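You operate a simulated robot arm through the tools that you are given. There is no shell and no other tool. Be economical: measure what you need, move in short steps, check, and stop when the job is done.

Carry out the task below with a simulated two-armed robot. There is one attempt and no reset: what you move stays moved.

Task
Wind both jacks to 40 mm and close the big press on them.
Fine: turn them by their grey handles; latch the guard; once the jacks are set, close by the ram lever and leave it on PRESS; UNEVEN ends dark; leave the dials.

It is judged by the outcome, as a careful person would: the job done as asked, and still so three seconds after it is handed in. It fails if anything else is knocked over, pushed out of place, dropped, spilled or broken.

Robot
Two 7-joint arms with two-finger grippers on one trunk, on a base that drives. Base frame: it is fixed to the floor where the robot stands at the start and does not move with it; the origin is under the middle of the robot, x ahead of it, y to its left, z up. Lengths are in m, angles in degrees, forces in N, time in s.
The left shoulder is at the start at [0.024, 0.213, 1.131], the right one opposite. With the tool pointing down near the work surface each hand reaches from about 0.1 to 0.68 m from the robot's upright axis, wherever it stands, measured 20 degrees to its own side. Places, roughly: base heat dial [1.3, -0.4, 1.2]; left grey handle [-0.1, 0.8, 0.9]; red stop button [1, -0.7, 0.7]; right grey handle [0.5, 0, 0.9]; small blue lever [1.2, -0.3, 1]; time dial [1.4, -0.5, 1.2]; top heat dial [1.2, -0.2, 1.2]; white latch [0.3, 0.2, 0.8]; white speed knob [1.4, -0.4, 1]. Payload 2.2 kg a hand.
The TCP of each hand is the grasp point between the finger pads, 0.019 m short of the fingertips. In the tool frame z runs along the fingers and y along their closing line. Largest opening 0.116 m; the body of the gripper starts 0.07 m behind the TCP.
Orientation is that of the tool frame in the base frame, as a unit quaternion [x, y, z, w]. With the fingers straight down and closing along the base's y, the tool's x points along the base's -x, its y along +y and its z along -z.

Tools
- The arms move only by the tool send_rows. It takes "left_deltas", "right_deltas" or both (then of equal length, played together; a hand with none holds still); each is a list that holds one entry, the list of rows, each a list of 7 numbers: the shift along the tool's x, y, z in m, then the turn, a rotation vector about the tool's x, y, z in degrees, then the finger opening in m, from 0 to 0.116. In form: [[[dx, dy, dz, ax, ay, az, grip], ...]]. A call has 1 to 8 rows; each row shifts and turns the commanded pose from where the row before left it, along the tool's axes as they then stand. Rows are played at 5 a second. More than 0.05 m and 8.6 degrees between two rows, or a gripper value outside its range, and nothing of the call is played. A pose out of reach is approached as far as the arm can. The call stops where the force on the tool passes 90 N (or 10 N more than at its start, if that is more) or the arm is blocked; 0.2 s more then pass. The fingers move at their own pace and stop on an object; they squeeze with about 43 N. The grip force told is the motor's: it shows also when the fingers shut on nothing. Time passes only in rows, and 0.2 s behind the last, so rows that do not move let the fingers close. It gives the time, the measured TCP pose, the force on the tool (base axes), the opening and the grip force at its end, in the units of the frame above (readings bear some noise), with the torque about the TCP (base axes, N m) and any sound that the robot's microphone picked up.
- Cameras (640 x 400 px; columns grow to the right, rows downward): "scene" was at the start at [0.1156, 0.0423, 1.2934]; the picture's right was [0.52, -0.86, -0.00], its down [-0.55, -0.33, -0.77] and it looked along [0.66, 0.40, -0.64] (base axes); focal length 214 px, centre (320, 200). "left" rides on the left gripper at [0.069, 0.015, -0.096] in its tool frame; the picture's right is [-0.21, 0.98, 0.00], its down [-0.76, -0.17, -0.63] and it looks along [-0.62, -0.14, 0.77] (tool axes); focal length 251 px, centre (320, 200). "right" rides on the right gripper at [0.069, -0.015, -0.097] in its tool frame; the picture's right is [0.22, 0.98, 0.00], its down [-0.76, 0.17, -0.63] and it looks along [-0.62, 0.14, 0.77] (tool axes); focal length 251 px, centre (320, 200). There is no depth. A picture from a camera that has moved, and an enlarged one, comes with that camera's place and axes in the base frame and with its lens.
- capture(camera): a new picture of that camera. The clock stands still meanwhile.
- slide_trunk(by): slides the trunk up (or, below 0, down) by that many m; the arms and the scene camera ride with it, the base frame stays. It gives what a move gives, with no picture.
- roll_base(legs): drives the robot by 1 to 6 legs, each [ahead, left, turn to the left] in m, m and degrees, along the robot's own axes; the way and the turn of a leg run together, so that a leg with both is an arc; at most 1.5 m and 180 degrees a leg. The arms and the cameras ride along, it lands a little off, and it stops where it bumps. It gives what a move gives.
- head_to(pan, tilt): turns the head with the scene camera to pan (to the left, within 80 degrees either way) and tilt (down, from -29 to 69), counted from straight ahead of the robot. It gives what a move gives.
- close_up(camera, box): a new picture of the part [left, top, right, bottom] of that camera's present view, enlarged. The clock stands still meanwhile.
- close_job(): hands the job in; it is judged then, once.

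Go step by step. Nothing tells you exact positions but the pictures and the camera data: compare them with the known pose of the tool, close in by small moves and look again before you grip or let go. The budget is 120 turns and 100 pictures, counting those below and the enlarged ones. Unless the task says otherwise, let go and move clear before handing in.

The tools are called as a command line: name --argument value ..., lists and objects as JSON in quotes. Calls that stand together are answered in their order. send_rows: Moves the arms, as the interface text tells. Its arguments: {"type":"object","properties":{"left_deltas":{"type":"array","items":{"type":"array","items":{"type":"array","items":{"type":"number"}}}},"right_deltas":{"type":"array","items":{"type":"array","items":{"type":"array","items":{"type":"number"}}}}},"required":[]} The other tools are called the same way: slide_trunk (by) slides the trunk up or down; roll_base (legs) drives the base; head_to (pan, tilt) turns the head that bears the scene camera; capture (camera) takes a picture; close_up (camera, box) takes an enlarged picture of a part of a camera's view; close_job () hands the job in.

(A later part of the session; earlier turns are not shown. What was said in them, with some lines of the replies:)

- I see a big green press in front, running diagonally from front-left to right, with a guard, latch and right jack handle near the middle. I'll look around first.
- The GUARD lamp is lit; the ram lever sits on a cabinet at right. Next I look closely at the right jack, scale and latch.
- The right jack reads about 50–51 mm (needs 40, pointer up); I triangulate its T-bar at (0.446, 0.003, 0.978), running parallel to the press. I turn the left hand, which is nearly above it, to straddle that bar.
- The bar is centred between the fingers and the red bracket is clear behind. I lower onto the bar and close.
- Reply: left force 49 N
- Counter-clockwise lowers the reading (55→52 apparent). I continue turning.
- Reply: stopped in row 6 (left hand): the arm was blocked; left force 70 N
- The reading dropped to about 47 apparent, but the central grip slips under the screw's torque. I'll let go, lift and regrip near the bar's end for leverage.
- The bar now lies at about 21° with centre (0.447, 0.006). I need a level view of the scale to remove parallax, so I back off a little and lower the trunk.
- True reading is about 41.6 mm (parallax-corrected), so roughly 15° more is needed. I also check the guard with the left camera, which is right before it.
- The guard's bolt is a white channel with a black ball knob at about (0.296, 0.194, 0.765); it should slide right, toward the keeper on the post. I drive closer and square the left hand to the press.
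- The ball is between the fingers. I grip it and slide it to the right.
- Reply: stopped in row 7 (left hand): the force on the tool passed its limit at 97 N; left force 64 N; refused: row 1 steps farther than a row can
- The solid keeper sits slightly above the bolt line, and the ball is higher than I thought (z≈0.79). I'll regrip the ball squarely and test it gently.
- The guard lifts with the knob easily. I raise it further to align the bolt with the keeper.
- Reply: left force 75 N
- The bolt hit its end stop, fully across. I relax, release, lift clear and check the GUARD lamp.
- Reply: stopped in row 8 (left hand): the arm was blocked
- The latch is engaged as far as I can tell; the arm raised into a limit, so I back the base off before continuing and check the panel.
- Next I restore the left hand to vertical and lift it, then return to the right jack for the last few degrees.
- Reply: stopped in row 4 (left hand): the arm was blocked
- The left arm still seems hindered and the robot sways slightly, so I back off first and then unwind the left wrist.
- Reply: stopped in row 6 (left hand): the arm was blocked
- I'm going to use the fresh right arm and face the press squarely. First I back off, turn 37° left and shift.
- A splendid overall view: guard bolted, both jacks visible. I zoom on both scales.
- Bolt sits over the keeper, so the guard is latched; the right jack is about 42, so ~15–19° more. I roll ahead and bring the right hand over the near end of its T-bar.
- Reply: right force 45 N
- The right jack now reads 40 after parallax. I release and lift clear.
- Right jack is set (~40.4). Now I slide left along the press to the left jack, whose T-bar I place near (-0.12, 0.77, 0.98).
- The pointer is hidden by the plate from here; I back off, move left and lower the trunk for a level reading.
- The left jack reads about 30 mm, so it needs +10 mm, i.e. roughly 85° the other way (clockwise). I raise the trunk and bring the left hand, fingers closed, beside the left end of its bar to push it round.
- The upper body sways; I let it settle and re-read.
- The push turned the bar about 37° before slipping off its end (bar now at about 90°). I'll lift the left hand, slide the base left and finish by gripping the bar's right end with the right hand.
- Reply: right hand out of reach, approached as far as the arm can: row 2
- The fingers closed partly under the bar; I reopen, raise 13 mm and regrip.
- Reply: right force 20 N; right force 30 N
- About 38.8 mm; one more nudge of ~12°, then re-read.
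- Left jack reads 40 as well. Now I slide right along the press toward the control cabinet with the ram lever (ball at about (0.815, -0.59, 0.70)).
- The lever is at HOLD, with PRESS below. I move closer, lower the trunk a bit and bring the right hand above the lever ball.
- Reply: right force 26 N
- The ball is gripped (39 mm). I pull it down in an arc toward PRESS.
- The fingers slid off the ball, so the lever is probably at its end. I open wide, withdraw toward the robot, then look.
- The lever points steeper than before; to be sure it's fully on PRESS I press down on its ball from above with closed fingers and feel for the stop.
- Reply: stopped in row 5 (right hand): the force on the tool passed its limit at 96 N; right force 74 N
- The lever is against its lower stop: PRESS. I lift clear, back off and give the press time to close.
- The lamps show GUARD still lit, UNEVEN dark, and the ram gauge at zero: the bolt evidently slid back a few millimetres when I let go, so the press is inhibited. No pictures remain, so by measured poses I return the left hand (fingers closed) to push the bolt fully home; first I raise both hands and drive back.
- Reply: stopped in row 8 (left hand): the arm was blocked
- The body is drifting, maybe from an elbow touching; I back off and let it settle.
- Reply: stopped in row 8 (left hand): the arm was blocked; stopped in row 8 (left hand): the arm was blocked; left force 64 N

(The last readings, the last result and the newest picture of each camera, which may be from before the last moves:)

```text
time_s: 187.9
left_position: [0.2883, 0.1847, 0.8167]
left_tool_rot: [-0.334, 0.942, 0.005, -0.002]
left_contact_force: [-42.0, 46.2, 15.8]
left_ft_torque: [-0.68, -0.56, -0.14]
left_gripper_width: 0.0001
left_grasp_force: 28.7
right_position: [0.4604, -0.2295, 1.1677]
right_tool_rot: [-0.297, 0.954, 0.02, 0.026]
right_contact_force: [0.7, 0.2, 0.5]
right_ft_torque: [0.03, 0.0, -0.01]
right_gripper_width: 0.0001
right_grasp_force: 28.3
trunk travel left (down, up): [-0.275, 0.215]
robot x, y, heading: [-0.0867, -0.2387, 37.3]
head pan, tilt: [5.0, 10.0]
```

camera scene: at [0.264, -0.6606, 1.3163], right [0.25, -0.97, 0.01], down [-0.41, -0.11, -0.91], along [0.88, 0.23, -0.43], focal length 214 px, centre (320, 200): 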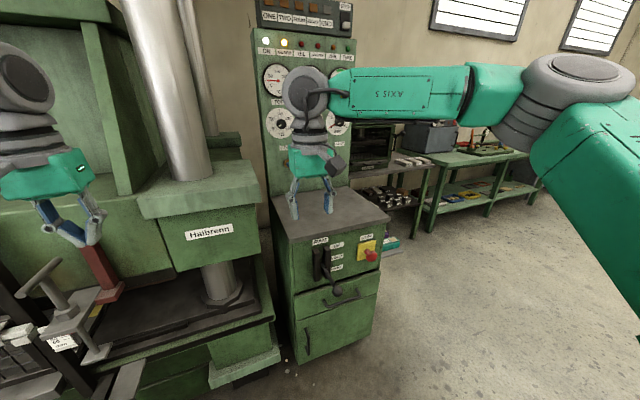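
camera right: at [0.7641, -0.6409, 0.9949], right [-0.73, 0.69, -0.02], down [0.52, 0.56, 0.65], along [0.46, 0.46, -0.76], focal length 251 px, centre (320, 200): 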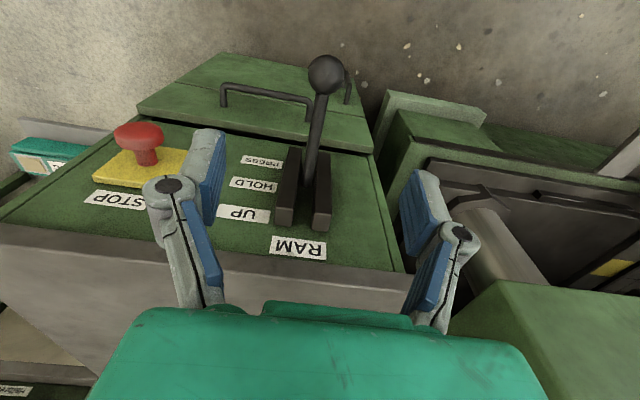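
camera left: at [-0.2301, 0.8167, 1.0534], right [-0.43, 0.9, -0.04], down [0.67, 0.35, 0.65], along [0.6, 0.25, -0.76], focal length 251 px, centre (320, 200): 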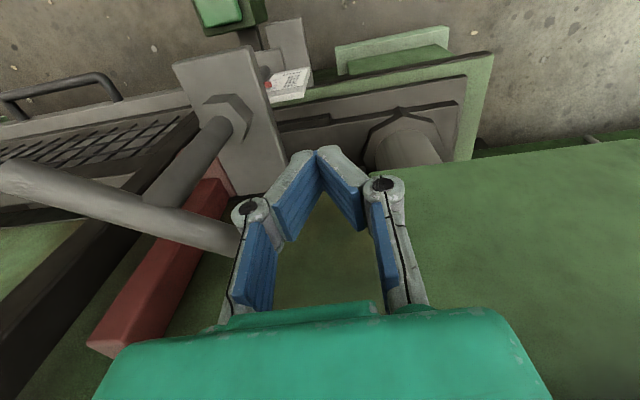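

The bolt is already at its stop, so throw isn't the problem. The guard rides up to open, so closed means pushed down with the bolt *under* the keeper; I must redo the latch. I back off, rise and come over the ball with open fingers.

send_rows --left_deltas '[[[-0.002, 0.02, 0, 0, 0, 0, 0.0], [0, 0.015, 0, 0, 0, 0, 0.0], [0, 0, -0.04, 0, 0, 0, 0.08], [0, 0, -0.04, 0, 0, 0, 0.08], [0, 0, -0.02, 0, 0, 0, 0.08], [0.002, -0.035, 0, 0, 0, 0, 0.08], [0.002, -0.035, 0, 0, 0, 0, 0.08], [0, 0, 0, 0, 0, 0, 0.08]]]'

send_rows --left_deltas '[[[0, 0, 0, 0, 0, 0, 0.08], [0, 0, 0, 0, 0, 0, 0.08], [0, 0, 0, 0, 0, 0, 0.08], [0, 0, 0, 0, 0, 0, 0.08], [0, 0, 0, 0, 0, 0, 0.08], [0, 0, 0, 0, 0, 0, 0.08]]]'

```text
time_s: 189.7
left_position: [0.3145, 0.1508, 0.9133]
left_tool_rot: [-0.333, 0.943, -0.001, -0.001]
left_contact_force: [-0.5, -0.2, -0.5]
left_ft_torque: [-0.05, 0.0, 0.01]
left_gripper_width: 0.0796
left_grasp_force: 0.0
right_position: [0.4623, -0.2291, 1.1667]
right_tool_rot: [-0.296, 0.955, 0.019, 0.026]
right_contact_force: [-0.3, 0.1, -0.3]
right_ft_torque: [0.02, -0.03, 0.04]
right_gripper_width: 0.0
right_grasp_force: 28.9
trunk travel left (down, up): [-0.275, 0.215]
robot x, y, heading: [-0.0857, -0.2381, 36.5]
head pan, tilt: [5.0, 10.0]
```

```text
time_s: 191.1
left_position: [0.3208, 0.1427, 0.9128]
left_tool_rot: [-0.331, 0.944, 0.002, -0.002]
left_contact_force: [-0.1, -0.2, -0.7]
left_ft_torque: [-0.02, 0.03, -0.02]
left_gripper_width: 0.0799
left_grasp_force: 0.0
right_position: [0.4697, -0.2389, 1.1638]
right_tool_rot: [-0.296, 0.955, 0.023, 0.023]
right_contact_force: [0.1, -0.5, 0.0]
right_ft_torque: [0.01, 0.0, -0.02]
right_gripper_width: 0.0001
right_grasp_force: 28.1
trunk travel left (down, up): [-0.275, 0.215]
robot x, y, heading: [-0.0832, -0.24, 36.6]
head pan, tilt: [5.0, 10.0]
```

send_rows --left_deltas '[[[0, 0.0125, 0, 0, 0, 0, 0.08], [0, 0, 0.035, 0, 0, 0, 0.08], [0, 0, 0.035, 0, 0, 0, 0.08], [0, 0, 0.021, 0, 0, 0, 0.08], [0, 0, 0, 0, 0, 0, 0.02], [0, 0, 0, 0, 0, 0, 0.02], [0, 0, 0, 0, 0, 0, 0.02]]]'

```text
time_s: 192.7
left_position: [0.31, 0.1528, 0.8258]
left_tool_rot: [-0.331, 0.943, 0.002, -0.002]
left_contact_force: [-2.9, 1.4, -2.9]
left_ft_torque: [0.08, -0.18, 0.04]
left_gripper_width: 0.0299
left_grasp_force: 44.4
right_position: [0.4668, -0.2341, 1.1636]
right_tool_rot: [-0.296, 0.955, 0.022, 0.024]
right_contact_force: [0.3, 0.1, -0.6]
right_ft_torque: [-0.05, 0.0, -0.01]
right_gripper_width: 0.0
right_grasp_force: 28.1
trunk travel left (down, up): [-0.275, 0.215]
robot x, y, heading: [-0.0839, -0.2394, 36.6]
head pan, tilt: [5.0, 10.0]
```

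Firm grip on the ball. I draw the bolt back left.

send_rows --left_deltas '[[[-0.0006, 0.01, 0, 0, 0, 0, 0.02], [-0.0006, 0.01, 0, 0, 0, 0, 0.02], [-0.0006, 0.01, 0, 0, 0, 0, 0.02], [-0.0006, 0.01, 0, 0, 0, 0, 0.02], [0, 0, 0, 0, 0, 0, 0.02], [0, 0, 0, 0, 0, 0, 0.02]]]'

```text
time_s: 194.1
left_position: [0.2856, 0.1855, 0.8262]
left_tool_rot: [-0.332, 0.943, 0.001, -0.002]
left_contact_force: [2.8, -5.0, -3.4]
left_ft_torque: [-0.15, 0.08, 0.03]
left_gripper_width: 0.0301
left_grasp_force: 45.4
right_position: [0.4672, -0.234, 1.1647]
right_tool_rot: [-0.297, 0.954, 0.022, 0.023]
right_contact_force: [1.7, -0.4, -0.1]
right_ft_torque: [-0.01, 0.03, -0.04]
right_gripper_width: 0.0
right_grasp_force: 28.3
trunk travel left (down, up): [-0.275, 0.215]
robot x, y, heading: [-0.0839, -0.2375, 36.9]
head pan, tilt: [5.0, 10.0]
```

Now I push the guard down via the knob until it meets resistance.

send_rows --left_deltas '[[[0, 0, 0.008, 0, 0, 0, 0.02], [0, 0, 0.008, 0, 0, 0, 0.02], [0, 0, 0.008, 0, 0, 0, 0.02], [0, 0, 0.008, 0, 0, 0, 0.02], [0, 0, 0.006, 0, 0, 0, 0.02], [0, 0, 0, 0, 0, 0, 0.02]]]'

```text
time_s: 195.5
left_position: [0.2868, 0.1863, 0.7857]
left_tool_rot: [-0.331, 0.944, 0.001, 0.0]
left_contact_force: [5.1, -6.0, 2.1]
left_ft_torque: [0.3, -0.39, -0.06]
left_gripper_width: 0.03
left_grasp_force: 44.9
right_position: [0.4677, -0.2363, 1.1642]
right_tool_rot: [-0.296, 0.955, 0.022, 0.024]
right_contact_force: [-0.3, 0.2, 0.2]
right_ft_torque: [0.0, -0.01, -0.01]
right_gripper_width: 0.0
right_grasp_force: 28.8
trunk travel left (down, up): [-0.275, 0.215]
robot x, y, heading: [-0.0841, -0.2422, 36.5]
head pan, tilt: [5.0, 10.0]
```

send_rows --left_deltas '[[[0, 0, 0.008, 0, 0, 0, 0.02], [0, 0, 0.008, 0, 0, 0, 0.02], [0, 0, 0.008, 0, 0, 0, 0.02], [0, 0, 0, 0, 0, 0, 0.02]]]'

```text
time_s: 196.5
left_position: [0.2845, 0.187, 0.7609]
left_tool_rot: [-0.331, 0.944, 0.001, -0.004]
left_contact_force: [3.9, -6.2, -5.9]
left_ft_torque: [0.11, 0.12, -0.02]
left_gripper_width: 0.0236
left_grasp_force: 2.3
right_position: [0.4686, -0.234, 1.1638]
right_tool_rot: [-0.297, 0.954, 0.021, 0.023]
right_contact_force: [-0.4, -0.1, 1.5]
right_ft_torque: [0.03, 0.03, -0.01]
right_gripper_width: 0.0
right_grasp_force: 28.8
trunk travel left (down, up): [-0.275, 0.215]
robot x, y, heading: [-0.0859, -0.2397, 36.6]
head pan, tilt: [5.0, 10.0]
```

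send_rows --left_deltas '[[[0, 0, 0, 0, 0, 0, 0.08], [0, 0, 0, 0, 0, 0, 0.08], [0, 0, -0.022, 0, 0, 0, 0.08], [0, 0, 0, 0, 0, 0, 0.02], [0, 0, 0, 0, 0, 0, 0.02], [0, 0, 0, 0, 0, 0, 0.02]]]'

```text
time_s: 197.9
left_position: [0.2861, 0.1866, 0.7856]
left_tool_rot: [-0.331, 0.944, 0.001, 0.0]
left_contact_force: [2.2, -6.1, 4.3]
left_ft_torque: [-0.08, -0.04, -0.02]
left_gripper_width: 0.0317
left_grasp_force: 45.7
right_position: [0.4678, -0.2363, 1.1648]
right_tool_rot: [-0.297, 0.954, 0.021, 0.025]
right_contact_force: [-0.4, 0.3, 0.7]
right_ft_torque: [0.01, -0.02, -0.02]
right_gripper_width: 0.0001
right_grasp_force: 28.8
trunk travel left (down, up): [-0.275, 0.215]
robot x, y, heading: [-0.0842, -0.2413, 36.5]
head pan, tilt: [5.0, 10.0]
```

The guard now sits lower than at the start. I slide the bolt right beneath the keeper, holding slightly down.

send_rows --left_deltas '[[[0.0006, -0.008, 0.002, 0, 0, 0, 0.02], [0.0006, -0.008, 0, 0, 0, 0, 0.02], [0.0006, -0.008, 0, 0, 0, 0, 0.02], [0, 0, 0, 0, 0, 0, 0.02]]]'

```text
time_s: 198.9
left_position: [0.3002, 0.1662, 0.785]
left_tool_rot: [-0.332, 0.943, 0.002, 0.0]
left_contact_force: [4.5, 2.6, 14.2]
left_ft_torque: [0.07, -0.13, 0.01]
left_gripper_width: 0.0313
left_grasp_force: 44.8
right_position: [0.468, -0.2357, 1.1657]
right_tool_rot: [-0.296, 0.955, 0.022, 0.024]
right_contact_force: [0.4, -0.8, 0.3]
right_ft_torque: [0.0, 0.0, -0.05]
right_gripper_width: 0.0001
right_grasp_force: 28.6
trunk travel left (down, up): [-0.275, 0.215]
robot x, y, heading: [-0.0829, -0.2364, 36.7]
head pan, tilt: [5.0, 10.0]
```

It passes under the keeper. I continue to the stop.

send_rows --left_deltas '[[[0.0004, -0.007, 0, 0, 0, 0, 0.02], [0.0004, -0.007, 0, 0, 0, 0, 0.02], [0.0004, -0.006, 0, 0, 0, 0, 0.02], [0, 0, 0, 0, 0, 0, 0.02]]]'

```text
time_s: 199.9
left_position: [0.311, 0.1537, 0.7832]
left_tool_rot: [-0.331, 0.944, 0.002, 0.0]
left_contact_force: [0.7, 15.1, 13.9]
left_ft_torque: [0.23, -0.14, 0.03]
left_gripper_width: 0.0307
left_grasp_force: 45.3
right_position: [0.4656, -0.2338, 1.1655]
right_tool_rot: [-0.296, 0.955, 0.021, 0.025]
right_contact_force: [-0.1, -1.0, 0.2]
right_ft_torque: [-0.03, -0.02, -0.02]
right_gripper_width: 0.0
right_grasp_force: 29.0
trunk travel left (down, up): [-0.275, 0.215]
robot x, y, heading: [-0.0875, -0.238, 36.6]
head pan, tilt: [5.0, 10.0]
```

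send_rows --left_deltas '[[[0.0003, -0.004, 0, 0, 0, 0, 0.02], [0, 0, -0.006, 0, 0, 0, 0.02], [0, 0, -0.006, 0, 0, 0, 0.02], [0, 0, 0, 0, 0, 0, 0.02]]]'

```text
time_s: 200.9
left_position: [0.3087, 0.1524, 0.7883]
left_tool_rot: [-0.332, 0.943, 0.001, -0.008]
left_contact_force: [-7.9, 28.1, -55.9]
left_ft_torque: [-0.05, 0.18, 0.01]
left_gripper_width: 0.0323
left_grasp_force: 45.4
right_position: [0.4672, -0.2285, 1.164]
right_tool_rot: [-0.297, 0.954, 0.019, 0.022]
right_contact_force: [0.2, -0.8, -0.6]
right_ft_torque: [0.0, 0.01, 0.01]
right_gripper_width: 0.0
right_grasp_force: 28.5
trunk travel left (down, up): [-0.275, 0.215]
robot x, y, heading: [-0.0827, -0.2407, 36.6]
head pan, tilt: [5.0, 10.0]
```

Lifting is now firmly resisted: the guard is locked. I unload, release and withdraw.

send_rows --left_deltas '[[[0, 0, 0.008, 0, 0, 0, 0.02], [0, 0.002, 0, 0, 0, 0, 0.08], [0, 0, 0, 0, 0, 0, 0.08], [0.005, 0, -0.035, 0, 0, 0, 0.08], [0.005, 0, -0.04, 0, 0, 0, 0.08], [0, 0, -0.045, 0, 0, 0, 0.08], [0, 0, -0.045, 0, 0, 0, 0.08], [0, 0, -0.045, 0, 0, 0, 0.06]]]'

send_rows --left_deltas '[[[0.01, 0, -0.04, 0, 0, 0, 0.0], [0.01, 0, -0.04, 0, 0, 0, 0.0], [0.01, 0, -0.04, 0, 0, 0, 0.0], [0, 0, 0, 0, 0, 0, 0.0], [0, 0, 0, 0, 0, 0, 0.0], [0, 0, 0, 0, 0, 0, 0.0], [0, 0, 0, 0, 0, 0, 0.0], [0, 0, 0, 0, 0, 0, 0.0]]]'

```text
time_s: 202.7
left_position: [0.2994, 0.1449, 0.9974]
left_tool_rot: [-0.331, 0.944, 0.0, -0.001]
left_contact_force: [0.0, 1.0, 0.7]
left_ft_torque: [0.01, -0.01, -0.01]
left_gripper_width: 0.0601
left_grasp_force: 0.1
right_position: [0.4622, -0.2302, 1.1667]
right_tool_rot: [-0.297, 0.954, 0.02, 0.026]
right_contact_force: [0.1, -0.4, -0.8]
right_ft_torque: [0.01, 0.01, -0.01]
right_gripper_width: 0.0
right_grasp_force: 28.4
trunk travel left (down, up): [-0.275, 0.215]
robot x, y, heading: [-0.0866, -0.2394, 36.5]
head pan, tilt: [5.0, 10.0]
```

```text
time_s: 204.5
left_position: [0.2787, 0.1262, 1.1167]
left_tool_rot: [-0.331, 0.944, 0.001, 0.0]
left_contact_force: [-0.8, -0.2, 0.3]
left_ft_torque: [0.0, -0.06, 0.01]
left_gripper_width: 0.0002
left_grasp_force: 28.2
right_position: [0.4655, -0.2314, 1.1646]
right_tool_rot: [-0.296, 0.955, 0.019, 0.025]
right_contact_force: [-0.3, -1.7, 0.9]
right_ft_torque: [0.01, 0.01, 0.02]
right_gripper_width: 0.0
right_grasp_force: 28.0
trunk travel left (down, up): [-0.275, 0.215]
robot x, y, heading: [-0.088, -0.2412, 36.8]
head pan, tilt: [5.0, 10.0]
```

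Now I drive back to the ram lever to cycle it (HOLD, then PRESS) with the guard properly latched.

roll_base --legs '[[-0.1, 0, 0], [0, -0.52, 0], [0.07, 0, 0]]'

slide_trunk --by -0.1

send_rows --right_deltas '[[[0, 0, 0, 0, 0, 0, 0.09], [0, 0, 0, 0, 0, 0, 0.09], [0, 0, 0, 0, 0, 0, 0.09], [0, 0, 0, 0, 0, 0, 0.09], [0, 0, 0, 0, 0, 0, 0.09], [0, 0, 0, 0, 0, 0, 0.09]]]'

```text
time_s: 208.9
left_position: [0.5615, -0.3009, 1.1168]
left_tool_rot: [-0.336, 0.942, -0.001, -0.001]
left_contact_force: [0.1, -0.2, -0.2]
left_ft_torque: [-0.05, 0.02, 0.02]
left_gripper_width: 0.0
left_grasp_force: 28.3
right_position: [0.7499, -0.6561, 1.1658]
right_tool_rot: [-0.301, 0.953, 0.018, 0.024]
right_contact_force: [0.2, -0.8, -0.6]
right_ft_torque: [-0.02, -0.01, 0.04]
right_gripper_width: 0.0001
right_grasp_force: 28.3
trunk travel left (down, up): [-0.275, 0.215]
robot x, y, heading: [0.1971, -0.6712, 37.3]
head pan, tilt: [5.0, 10.0]
```

```text
time_s: 210.2
left_position: [0.56, -0.3045, 1.0187]
left_tool_rot: [-0.335, 0.942, 0.0, 0.0]
left_contact_force: [0.8, -0.6, 0.9]
left_ft_torque: [0.01, 0.03, 0.0]
left_gripper_width: 0.0
left_grasp_force: 28.7
right_position: [0.75, -0.662, 1.0665]
right_tool_rot: [-0.301, 0.953, 0.02, 0.026]
right_contact_force: [1.0, 0.1, -0.9]
right_ft_torque: [0.03, 0.01, 0.0]
right_gripper_width: 0.0001
right_grasp_force: 27.8
trunk travel left (down, up): [-0.175, 0.315]
robot x, y, heading: [0.1998, -0.6742, 37.2]
head pan, tilt: [5.0, 10.0]
```

```text
time_s: 211.6
left_position: [0.5513, -0.2917, 1.0176]
left_tool_rot: [-0.336, 0.942, -0.005, 0.001]
left_contact_force: [-0.6, 0.9, -0.5]
left_ft_torque: [-0.02, -0.03, -0.03]
left_gripper_width: 0.0
left_grasp_force: 28.3
right_position: [0.74, -0.6488, 1.07]
right_tool_rot: [-0.301, 0.953, 0.015, 0.028]
right_contact_force: [0.5, 0.5, -0.2]
right_ft_torque: [-0.02, -0.06, -0.02]
right_gripper_width: 0.09
right_grasp_force: 0.1
trunk travel left (down, up): [-0.175, 0.315]
robot x, y, heading: [0.2014, -0.671, 37.1]
head pan, tilt: [5.0, 10.0]
```

send_rows --right_deltas '[[[0, 0, 0, 0.7, 3.5, 0, 0.09], [-0.041, 0.0044, 0, 0, 0, 0, 0.09], [-0.041, 0.0044, 0, 0, 0, 0, 0.09], [-0.041, 0.0044, 0, 0, 0, 0, 0.09], [0, 0, 0.045, 0, 0, 0, 0.09], [0, 0, 0.045, 0, 0, 0, 0.09], [0, 0, 0.045, 0, 0, 0, 0.09], [0, 0, 0.035, 0, 0, 0, 0.09]]]'

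send_rows --right_deltas '[[[0, 0, 0, 0, 0, 0, 0.09], [0, 0, 0, 0, 0, 0, 0.09], [0, 0, 0, 0, 0, 0, 0.09], [0, 0, 0, 0, 0, 0, 0.09], [0, 0, 0, 0, 0, 0, 0.09], [0, 0, 0, 0, 0, 0, 0.09], [0, 0, 0, 0, 0, 0, 0.09]]]'

```text
time_s: 213.4
left_position: [0.5548, -0.2967, 1.0168]
left_tool_rot: [-0.336, 0.942, -0.004, 0.0]
left_contact_force: [-0.6, -0.4, -0.6]
left_ft_torque: [0.01, -0.03, -0.02]
left_gripper_width: 0.0001
left_grasp_force: 28.4
right_position: [0.8366, -0.5716, 0.8974]
right_tool_rot: [-0.301, 0.954, 0.002, -0.001]
right_contact_force: [0.5, 0.3, -0.1]
right_ft_torque: [0.01, 0.01, 0.03]
right_gripper_width: 0.09
right_grasp_force: 0.0
trunk travel left (down, up): [-0.175, 0.315]
robot x, y, heading: [0.2012, -0.6711, 37.3]
head pan, tilt: [5.0, 10.0]
```

```text
time_s: 215.0
left_position: [0.5563, -0.2975, 1.0184]
left_tool_rot: [-0.335, 0.942, -0.002, 0.0]
left_contact_force: [-1.5, 1.0, 0.1]
left_ft_torque: [0.02, 0.0, 0.0]
left_gripper_width: 0.0
left_grasp_force: 28.6
right_position: [0.8367, -0.5726, 0.8984]
right_tool_rot: [-0.302, 0.953, 0.002, -0.001]
right_contact_force: [-0.5, 0.2, 0.2]
right_ft_torque: [0.02, -0.02, 0.01]
right_gripper_width: 0.0898
right_grasp_force: 0.0
trunk travel left (down, up): [-0.175, 0.315]
robot x, y, heading: [0.2012, -0.6703, 37.2]
head pan, tilt: [5.0, 10.0]
```

send_rows --right_deltas '[[[0, 0.004, 0.045, 0, 0, 0, 0.09], [0, 0, 0.045, 0, 0, 0, 0.09], [0, 0, 0.045, 0, 0, 0, 0.09], [0, 0, 0.045, 0, 0, 0, 0.09], [0, 0, 0.045, 0, 0, 0, 0.09], [0, 0, 0.045, 0, 0, 0, 0.09], [0, 0, 0.004, 0, 0, 0, 0.09], [0, 0, 0, 0, 0, 0, 0.09]]]'

send_rows --right_deltas '[[[0, 0, 0, 0, 0, 0, 0.02], [0, 0, 0, 0, 0, 0, 0.02], [0, 0, 0, 0, 0, 0, 0.02]]]'

```text
time_s: 216.8
left_position: [0.5563, -0.2992, 1.0167]
left_tool_rot: [-0.335, 0.942, -0.003, 0.001]
left_contact_force: [1.1, 0.5, -0.2]
left_ft_torque: [0.03, 0.04, 0.03]
left_gripper_width: 0.0001
left_grasp_force: 28.8
right_position: [0.835, -0.5705, 0.6214]
right_tool_rot: [-0.301, 0.954, 0.003, -0.001]
right_contact_force: [0.1, -0.3, -0.2]
right_ft_torque: [-0.01, -0.01, 0.01]
right_gripper_width: 0.0901
right_grasp_force: 0.0
trunk travel left (down, up): [-0.175, 0.315]
robot x, y, heading: [0.199, -0.6751, 37.1]
head pan, tilt: [5.0, 10.0]
```

```text
time_s: 217.6
left_position: [0.5568, -0.2994, 1.0172]
left_tool_rot: [-0.335, 0.942, -0.001, 0.001]
left_contact_force: [0.4, 1.2, -0.7]
left_ft_torque: [-0.01, -0.01, 0.03]
left_gripper_width: 0.0
left_grasp_force: 28.5
right_position: [0.8356, -0.5703, 0.6215]
right_tool_rot: [-0.301, 0.953, 0.003, -0.002]
right_contact_force: [2.8, -4.6, 0.1]
right_ft_torque: [-0.06, -0.12, -0.02]
right_gripper_width: 0.0375
right_grasp_force: 44.4
trunk travel left (down, up): [-0.175, 0.315]
robot x, y, heading: [0.2038, -0.6731, 37.4]
head pan, tilt: [5.0, 10.0]
```

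The ball is right where PRESS should be. I raise it to HOLD.

send_rows --right_deltas '[[[0.006, 0, -0.012, 0, 0, 0, 0.02], [0.005, 0, -0.012, 0, 0, 0, 0.02], [0.005, 0, -0.012, 0, 0, 0, 0.02], [0.004, 0, -0.012, 0, 0, 0, 0.02], [0.003, 0, -0.012, 0, 0, 0, 0.02], [0.002, 0, -0.012, 0, 0, 0, 0.02], [0.001, 0, -0.012, 0, 0, 0, 0.02], [0, 0, 0, 0, 0, 0, 0.02]]]'

```text
time_s: 219.4
left_position: [0.5575, -0.3005, 1.0171]
left_tool_rot: [-0.336, 0.942, -0.001, 0.001]
left_contact_force: [0.6, -1.4, -0.3]
left_ft_torque: [-0.01, 0.02, -0.01]
left_gripper_width: 0.0001
left_grasp_force: 28.6
right_position: [0.8147, -0.5863, 0.7083]
right_tool_rot: [-0.301, 0.954, 0.002, -0.001]
right_contact_force: [8.2, -15.0, -9.2]
right_ft_torque: [-0.72, 0.84, 0.1]
right_gripper_width: 0.0373
right_grasp_force: 44.9
trunk travel left (down, up): [-0.175, 0.315]
robot x, y, heading: [0.1988, -0.6735, 37.3]
head pan, tilt: [5.0, 10.0]
```

Lever back at HOLD; now down again to PRESS.

send_rows --right_deltas '[[[0, 0, 0, 0, 0, 0, 0.02], [-0.001, 0, 0.012, 0, 0, 0, 0.02], [-0.002, 0, 0.012, 0, 0, 0, 0.02], [-0.003, 0, 0.012, 0, 0, 0, 0.02], [-0.004, 0, 0.012, 0, 0, 0, 0.02], [-0.005, 0, 0.012, 0, 0, 0, 0.02], [-0.005, 0, 0.012, 0, 0, 0, 0.02], [-0.006, 0, 0.012, 0, 0, 0, 0.02]]]'

send_rows --right_deltas '[[[-0.001, 0, 0.008, 0, 0, 0, 0.02], [0, 0, 0, 0, 0, 0, 0.02], [0, 0, 0, 0, 0, 0, 0.02]]]'

```text
time_s: 221.2
left_position: [0.5566, -0.3017, 1.0174]
left_tool_rot: [-0.335, 0.942, -0.001, 0.001]
left_contact_force: [0.2, -0.5, 0.0]
left_ft_torque: [-0.01, 0.0, 0.01]
left_gripper_width: 0.0
left_grasp_force: 28.8
right_position: [0.8351, -0.5709, 0.6236]
right_tool_rot: [-0.3, 0.954, 0.003, -0.002]
right_contact_force: [0.4, -26.7, -2.2]
right_ft_torque: [0.59, -0.72, 0.06]
right_gripper_width: 0.0308
right_grasp_force: 45.4
trunk travel left (down, up): [-0.175, 0.315]
robot x, y, heading: [0.1977, -0.6684, 37.3]
head pan, tilt: [5.0, 10.0]
```

```text
time_s: 222.0
left_position: [0.5569, -0.3, 1.0186]
left_tool_rot: [-0.336, 0.942, -0.002, 0.001]
left_contact_force: [-0.6, 0.5, -0.6]
left_ft_torque: [-0.02, 0.03, 0.01]
left_gripper_width: 0.0001
left_grasp_force: 28.5
right_position: [0.8369, -0.5697, 0.6186]
right_tool_rot: [-0.302, 0.953, 0.003, 0.0]
right_contact_force: [15.9, -18.0, 7.0]
right_ft_torque: [0.54, -0.7, 0.31]
right_gripper_width: 0.0303
right_grasp_force: 44.9
trunk travel left (down, up): [-0.175, 0.315]
robot x, y, heading: [0.1978, -0.6732, 37.0]
head pan, tilt: [5.0, 10.0]
```

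Slight slip on the way; as before, I open, rise, and press the ball down to its stop with closed fingers.

send_rows --right_deltas '[[[0, 0, 0, 0, 0, 0, 0.1], [0, 0, 0, 0, 0, 0, 0.1], [0, 0, -0.04, 0, 0, 0, 0.1], [0, 0, -0.04, 0, 0, 0, 0.1], [0, 0, -0.04, 0, 0, 0, 0.1], [-0.003, 0, 0, 0, 0, 0, 0.0], [0, 0, 0, 0, 0, 0, 0.0], [0, 0, 0, 0, 0, 0, 0.0]]]'

send_rows --right_deltas '[[[0, 0, 0.02, 0, 0, 0, 0.0], [0, 0, 0.02, 0, 0, 0, 0.0], [0, 0, 0.01, 0, 0, 0, 0.0], [0, 0, 0.01, 0, 0, 0, 0.0], [0, 0, 0.01, 0, 0, 0, 0.0], [0, 0, 0.01, 0, 0, 0, 0.0], [0, 0, 0.01, 0, 0, 0, 0.0], [0, 0, 0, 0, 0, 0, 0.0]]]'

```text
time_s: 223.8
left_position: [0.5571, -0.2988, 1.0176]
left_tool_rot: [-0.335, 0.942, -0.001, 0.0]
left_contact_force: [0.0, 0.2, -0.1]
left_ft_torque: [-0.01, -0.02, -0.01]
left_gripper_width: 0.0
left_grasp_force: 28.4
right_position: [0.8369, -0.5669, 0.7368]
right_tool_rot: [-0.302, 0.953, 0.002, -0.002]
right_contact_force: [-0.7, 0.6, -0.5]
right_ft_torque: [0.0, 0.02, 0.04]
right_gripper_width: 0.0003
right_grasp_force: 28.5
trunk travel left (down, up): [-0.175, 0.315]
robot x, y, heading: [0.2038, -0.6723, 37.2]
head pan, tilt: [5.0, 10.0]
```

```text
time_s: 225.6
left_position: [0.554, -0.3004, 1.0193]
left_tool_rot: [-0.336, 0.942, -0.001, 0.001]
left_contact_force: [0.0, 0.2, 0.1]
left_ft_torque: [0.01, 0.01, 0.01]
left_gripper_width: 0.0
left_grasp_force: 28.5
right_position: [0.8387, -0.568, 0.6514]
right_tool_rot: [-0.3, 0.954, 0.004, 0.004]
right_contact_force: [2.0, -8.7, 36.1]
right_ft_torque: [-0.41, -0.01, 0.04]
right_gripper_width: 0.0002
right_grasp_force: 28.4
trunk travel left (down, up): [-0.175, 0.315]
robot x, y, heading: [0.1992, -0.6709, 37.1]
head pan, tilt: [5.0, 10.0]
```

The lever is firmly on its PRESS stop. I withdraw and give the press time to close.

send_rows --right_deltas '[[[0.01, 0, -0.03, 0, 0, 0, 0.0], [0.015, 0, -0.04, 0, 0, 0, 0.0], [0.015, 0, -0.045, 0, 0, 0, 0.0], [0, 0, -0.045, 0, 0, 0, 0.0], [0, 0, -0.045, 0, 0, 0, 0.0], [0, 0, 0, 0, 0, 0, 0.0]]]'

roll_base --legs '[[-0.25, 0, 0]]'

send_rows --right_deltas '[[[0, 0, 0, 0, 0, 0, 0.0], [0, 0, 0, 0, 0, 0, 0.0], [0, 0, 0, 0, 0, 0, 0.0], [0, 0, 0, 0, 0, 0, 0.0], [0, 0, 0, 0, 0, 0, 0.0], [0, 0, 0, 0, 0, 0, 0.0], [0, 0, 0, 0, 0, 0, 0.0], [0, 0, 0, 0, 0, 0, 0.0]]]'

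send_rows --right_deltas '[[[0, 0, 0, 0, 0, 0, 0.0], [0, 0, 0, 0, 0, 0, 0.0], [0, 0, 0, 0, 0, 0, 0.0], [0, 0, 0, 0, 0, 0, 0.0], [0, 0, 0, 0, 0, 0, 0.0], [0, 0, 0, 0, 0, 0, 0.0], [0, 0, 0, 0, 0, 0, 0.0], [0, 0, 0, 0, 0, 0, 0.0]]]'

send_rows --right_deltas '[[[0, 0, 0, 0, 0, 0, 0.0], [0, 0, 0, 0, 0, 0, 0.0], [0, 0, 0, 0, 0, 0, 0.0], [0, 0, 0, 0, 0, 0, 0.0], [0, 0, 0, 0, 0, 0, 0.0], [0, 0, 0, 0, 0, 0, 0.0], [0, 0, 0, 0, 0, 0, 0.0], [0, 0, 0, 0, 0, 0, 0.0]]]'

```text
time_s: 227.0
left_position: [0.557, -0.2999, 1.0164]
left_tool_rot: [-0.336, 0.942, -0.001, 0.0]
left_contact_force: [0.9, -0.3, -0.5]
left_ft_torque: [-0.02, 0.02, 0.0]
left_gripper_width: 0.0001
left_grasp_force: 29.0
right_position: [0.805, -0.5903, 0.8511]
right_tool_rot: [-0.301, 0.953, 0.003, -0.002]
right_contact_force: [0.6, 1.0, -0.5]
right_ft_torque: [-0.02, 0.03, 0.0]
right_gripper_width: 0.0002
right_grasp_force: 28.8
trunk travel left (down, up): [-0.175, 0.315]
robot x, y, heading: [0.1942, -0.6726, 37.1]
head pan, tilt: [5.0, 10.0]
```

```text
time_s: 228.8
left_position: [0.3579, -0.4496, 1.0176]
left_tool_rot: [-0.337, 0.942, -0.001, 0.001]
left_contact_force: [-0.4, -0.3, -0.2]
left_ft_torque: [0.01, -0.07, 0.0]
left_gripper_width: 0.0001
left_grasp_force: 28.6
right_position: [0.6078, -0.7405, 0.8506]
right_tool_rot: [-0.302, 0.953, 0.003, -0.001]
right_contact_force: [-0.3, 0.4, 0.0]
right_ft_torque: [-0.03, 0.0, -0.04]
right_gripper_width: 0.0
right_grasp_force: 28.8
trunk travel left (down, up): [-0.175, 0.315]
robot x, y, heading: [-0.0003, -0.8255, 37.6]
head pan, tilt: [5.0, 10.0]
```

```text
time_s: 230.6
left_position: [0.3548, -0.4511, 1.0199]
left_tool_rot: [-0.336, 0.942, -0.002, 0.002]
left_contact_force: [-0.2, -0.2, -0.2]
left_ft_torque: [-0.01, -0.02, 0.0]
left_gripper_width: 0.0001
left_grasp_force: 28.5
right_position: [0.605, -0.7402, 0.8541]
right_tool_rot: [-0.303, 0.953, 0.003, 0.001]
right_contact_force: [0.1, 0.2, -0.6]
right_ft_torque: [-0.02, 0.01, 0.0]
right_gripper_width: 0.0
right_grasp_force: 28.9
trunk travel left (down, up): [-0.175, 0.315]
robot x, y, heading: [0.0003, -0.8241, 37.1]
head pan, tilt: [5.0, 10.0]
```

```text
time_s: 232.4
left_position: [0.3555, -0.45, 1.0199]
left_tool_rot: [-0.336, 0.942, -0.002, 0.002]
left_contact_force: [-0.1, -0.3, -0.4]
left_ft_torque: [0.01, 0.01, 0.01]
left_gripper_width: 0.0002
left_grasp_force: 28.9
right_position: [0.6056, -0.7404, 0.8526]
right_tool_rot: [-0.302, 0.953, 0.003, 0.001]
right_contact_force: [0.0, 0.3, 1.5]
right_ft_torque: [0.0, 0.0, 0.03]
right_gripper_width: 0.0002
right_grasp_force: 28.2
trunk travel left (down, up): [-0.175, 0.315]
robot x, y, heading: [0.0035, -0.8242, 37.4]
head pan, tilt: [5.0, 10.0]
```

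```text
time_s: 234.2
left_position: [0.3552, -0.45, 1.0192]
left_tool_rot: [-0.336, 0.942, -0.002, 0.003]
left_contact_force: [-0.6, -0.3, 0.3]
left_ft_torque: [0.0, 0.01, 0.0]
left_gripper_width: 0.0
left_grasp_force: 28.9
right_position: [0.6053, -0.7407, 0.8526]
right_tool_rot: [-0.302, 0.953, 0.003, 0.001]
right_contact_force: [0.2, 0.1, -0.1]
right_ft_torque: [-0.02, -0.02, -0.01]
right_gripper_width: 0.0
right_grasp_force: 28.5
trunk travel left (down, up): [-0.175, 0.315]
robot x, y, heading: [0.0034, -0.8211, 37.0]
head pan, tilt: [5.0, 10.0]
```

send_rows --right_deltas '[[[0, 0, 0, 0, 0, 0, 0.0], [0, 0, 0, 0, 0, 0, 0.0], [0, 0, 0, 0, 0, 0, 0.0], [0, 0, 0, 0, 0, 0, 0.0], [0, 0, 0, 0, 0, 0, 0.0], [0, 0, 0, 0, 0, 0, 0.0], [0, 0, 0, 0, 0, 0, 0.0], [0, 0, 0, 0, 0, 0, 0.0]]]'

send_rows --right_deltas '[[[0, 0, 0, 0, 0, 0, 0.0], [0, 0, 0, 0, 0, 0, 0.0], [0, 0, 0, 0, 0, 0, 0.0], [0, 0, 0, 0, 0, 0, 0.0], [0, 0, 0, 0, 0, 0, 0.0], [0, 0, 0, 0, 0, 0, 0.0], [0, 0, 0, 0, 0, 0, 0.0], [0, 0, 0, 0, 0, 0, 0.0]]]'

send_rows --right_deltas '[[[0, 0, 0, 0, 0, 0, 0.0], [0, 0, 0, 0, 0, 0, 0.0], [0, 0, 0, 0, 0, 0, 0.0], [0, 0, 0, 0, 0, 0, 0.0], [0, 0, 0, 0, 0, 0, 0.0], [0, 0, 0, 0, 0, 0, 0.0], [0, 0, 0, 0, 0, 0, 0.0], [0, 0, 0, 0, 0, 0, 0.0]]]'

send_rows --right_deltas '[[[0, 0, 0, 0, 0, 0, 0.0], [0, 0, 0, 0, 0, 0, 0.0], [0, 0, 0, 0, 0, 0, 0.0], [0, 0, 0, 0, 0, 0, 0.0], [0, 0, 0, 0, 0, 0, 0.0], [0, 0, 0, 0, 0, 0, 0.0], [0, 0, 0, 0, 0, 0, 0.0], [0, 0, 0, 0, 0, 0, 0.0]]]'

```text
time_s: 236.0
left_position: [0.3564, -0.4512, 1.0201]
left_tool_rot: [-0.336, 0.942, -0.002, 0.003]
left_contact_force: [-0.4, -0.1, -0.4]
left_ft_torque: [0.05, 0.01, 0.05]
left_gripper_width: 0.0001
left_grasp_force: 28.1
right_position: [0.6054, -0.7417, 0.8527]
right_tool_rot: [-0.302, 0.953, 0.003, 0.0]
right_contact_force: [0.0, -0.1, -0.4]
right_ft_torque: [0.0, 0.04, 0.0]
right_gripper_width: 0.0
right_grasp_force: 28.7
trunk travel left (down, up): [-0.175, 0.315]
robot x, y, heading: [0.0017, -0.8225, 37.2]
head pan, tilt: [5.0, 10.0]
```

```text
time_s: 237.8
left_position: [0.3553, -0.4506, 1.0185]
left_tool_rot: [-0.337, 0.942, -0.002, 0.002]
left_contact_force: [-0.2, 0.0, -0.1]
left_ft_torque: [0.01, 0.0, -0.03]
left_gripper_width: 0.0002
left_grasp_force: 28.6
right_position: [0.6053, -0.7419, 0.8531]
right_tool_rot: [-0.302, 0.953, 0.003, 0.0]
right_contact_force: [0.3, -0.3, 0.2]
right_ft_torque: [0.02, -0.03, -0.01]
right_gripper_width: 0.0001
right_grasp_force: 28.5
trunk travel left (down, up): [-0.175, 0.315]
robot x, y, heading: [0.0031, -0.8219, 37.3]
head pan, tilt: [5.0, 10.0]
```

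```text
time_s: 239.6
left_position: [0.3552, -0.4505, 1.0194]
left_tool_rot: [-0.337, 0.941, -0.003, 0.003]
left_contact_force: [0.0, -0.5, 0.1]
left_ft_torque: [0.01, 0.0, 0.01]
left_gripper_width: 0.0
left_grasp_force: 28.7
right_position: [0.6052, -0.7407, 0.8532]
right_tool_rot: [-0.303, 0.953, 0.003, 0.002]
right_contact_force: [0.1, -1.3, -0.3]
right_ft_torque: [0.01, 0.01, 0.02]
right_gripper_width: 0.0
right_grasp_force: 28.6
trunk travel left (down, up): [-0.175, 0.315]
robot x, y, heading: [0.0034, -0.8191, 37.3]
head pan, tilt: [5.0, 10.0]
```

```text
time_s: 241.4
left_position: [0.3561, -0.4512, 1.0198]
left_tool_rot: [-0.336, 0.942, -0.002, 0.003]
left_contact_force: [0.3, 0.2, 0.8]
left_ft_torque: [0.03, -0.01, -0.01]
left_gripper_width: 0.0
left_grasp_force: 28.4
right_position: [0.6051, -0.7403, 0.8538]
right_tool_rot: [-0.303, 0.953, 0.004, 0.001]
right_contact_force: [0.6, 0.0, -0.4]
right_ft_torque: [0.0, -0.03, 0.0]
right_gripper_width: 0.0001
right_grasp_force: 28.6
trunk travel left (down, up): [-0.175, 0.315]
robot x, y, heading: [0.0025, -0.8213, 37.1]
head pan, tilt: [5.0, 10.0]
```

Both jacks last read about 40 mm, the guard resists lifting, and the lever is on its PRESS stop with both hands clear. I have no pictures left to check the result, so I hand in.

close_job

```text
The job is handed in.
```

I handed the job in, but I could not confirm that the press actually closed, because I had used up all my pictures.

- **Jacks:** both were turned by their grey handles. My last readings, corrected for viewing angle, were about 40.5 mm on the right and 40 mm on the left.
- **Guard:** my first latching put the bolt over the keeper, and the GUARD lamp stayed lit. I redid it by feel with the guard pushed fully down and the bolt under the keeper. Lifting is now firmly resisted, but I did not see the lamp afterwards.
- **Ram lever:** I first moved it to PRESS while the guard was wrongly latched, and the ram gauge stayed at zero. After re-latching I cycled it to HOLD and back down to its PRESS stop, and left it there. I then waited about 15 seconds and no sound was reported.
- **UNEVEN lamp:** it was dark in my last picture, taken before the re-latch.
- **Dials:** not touched.
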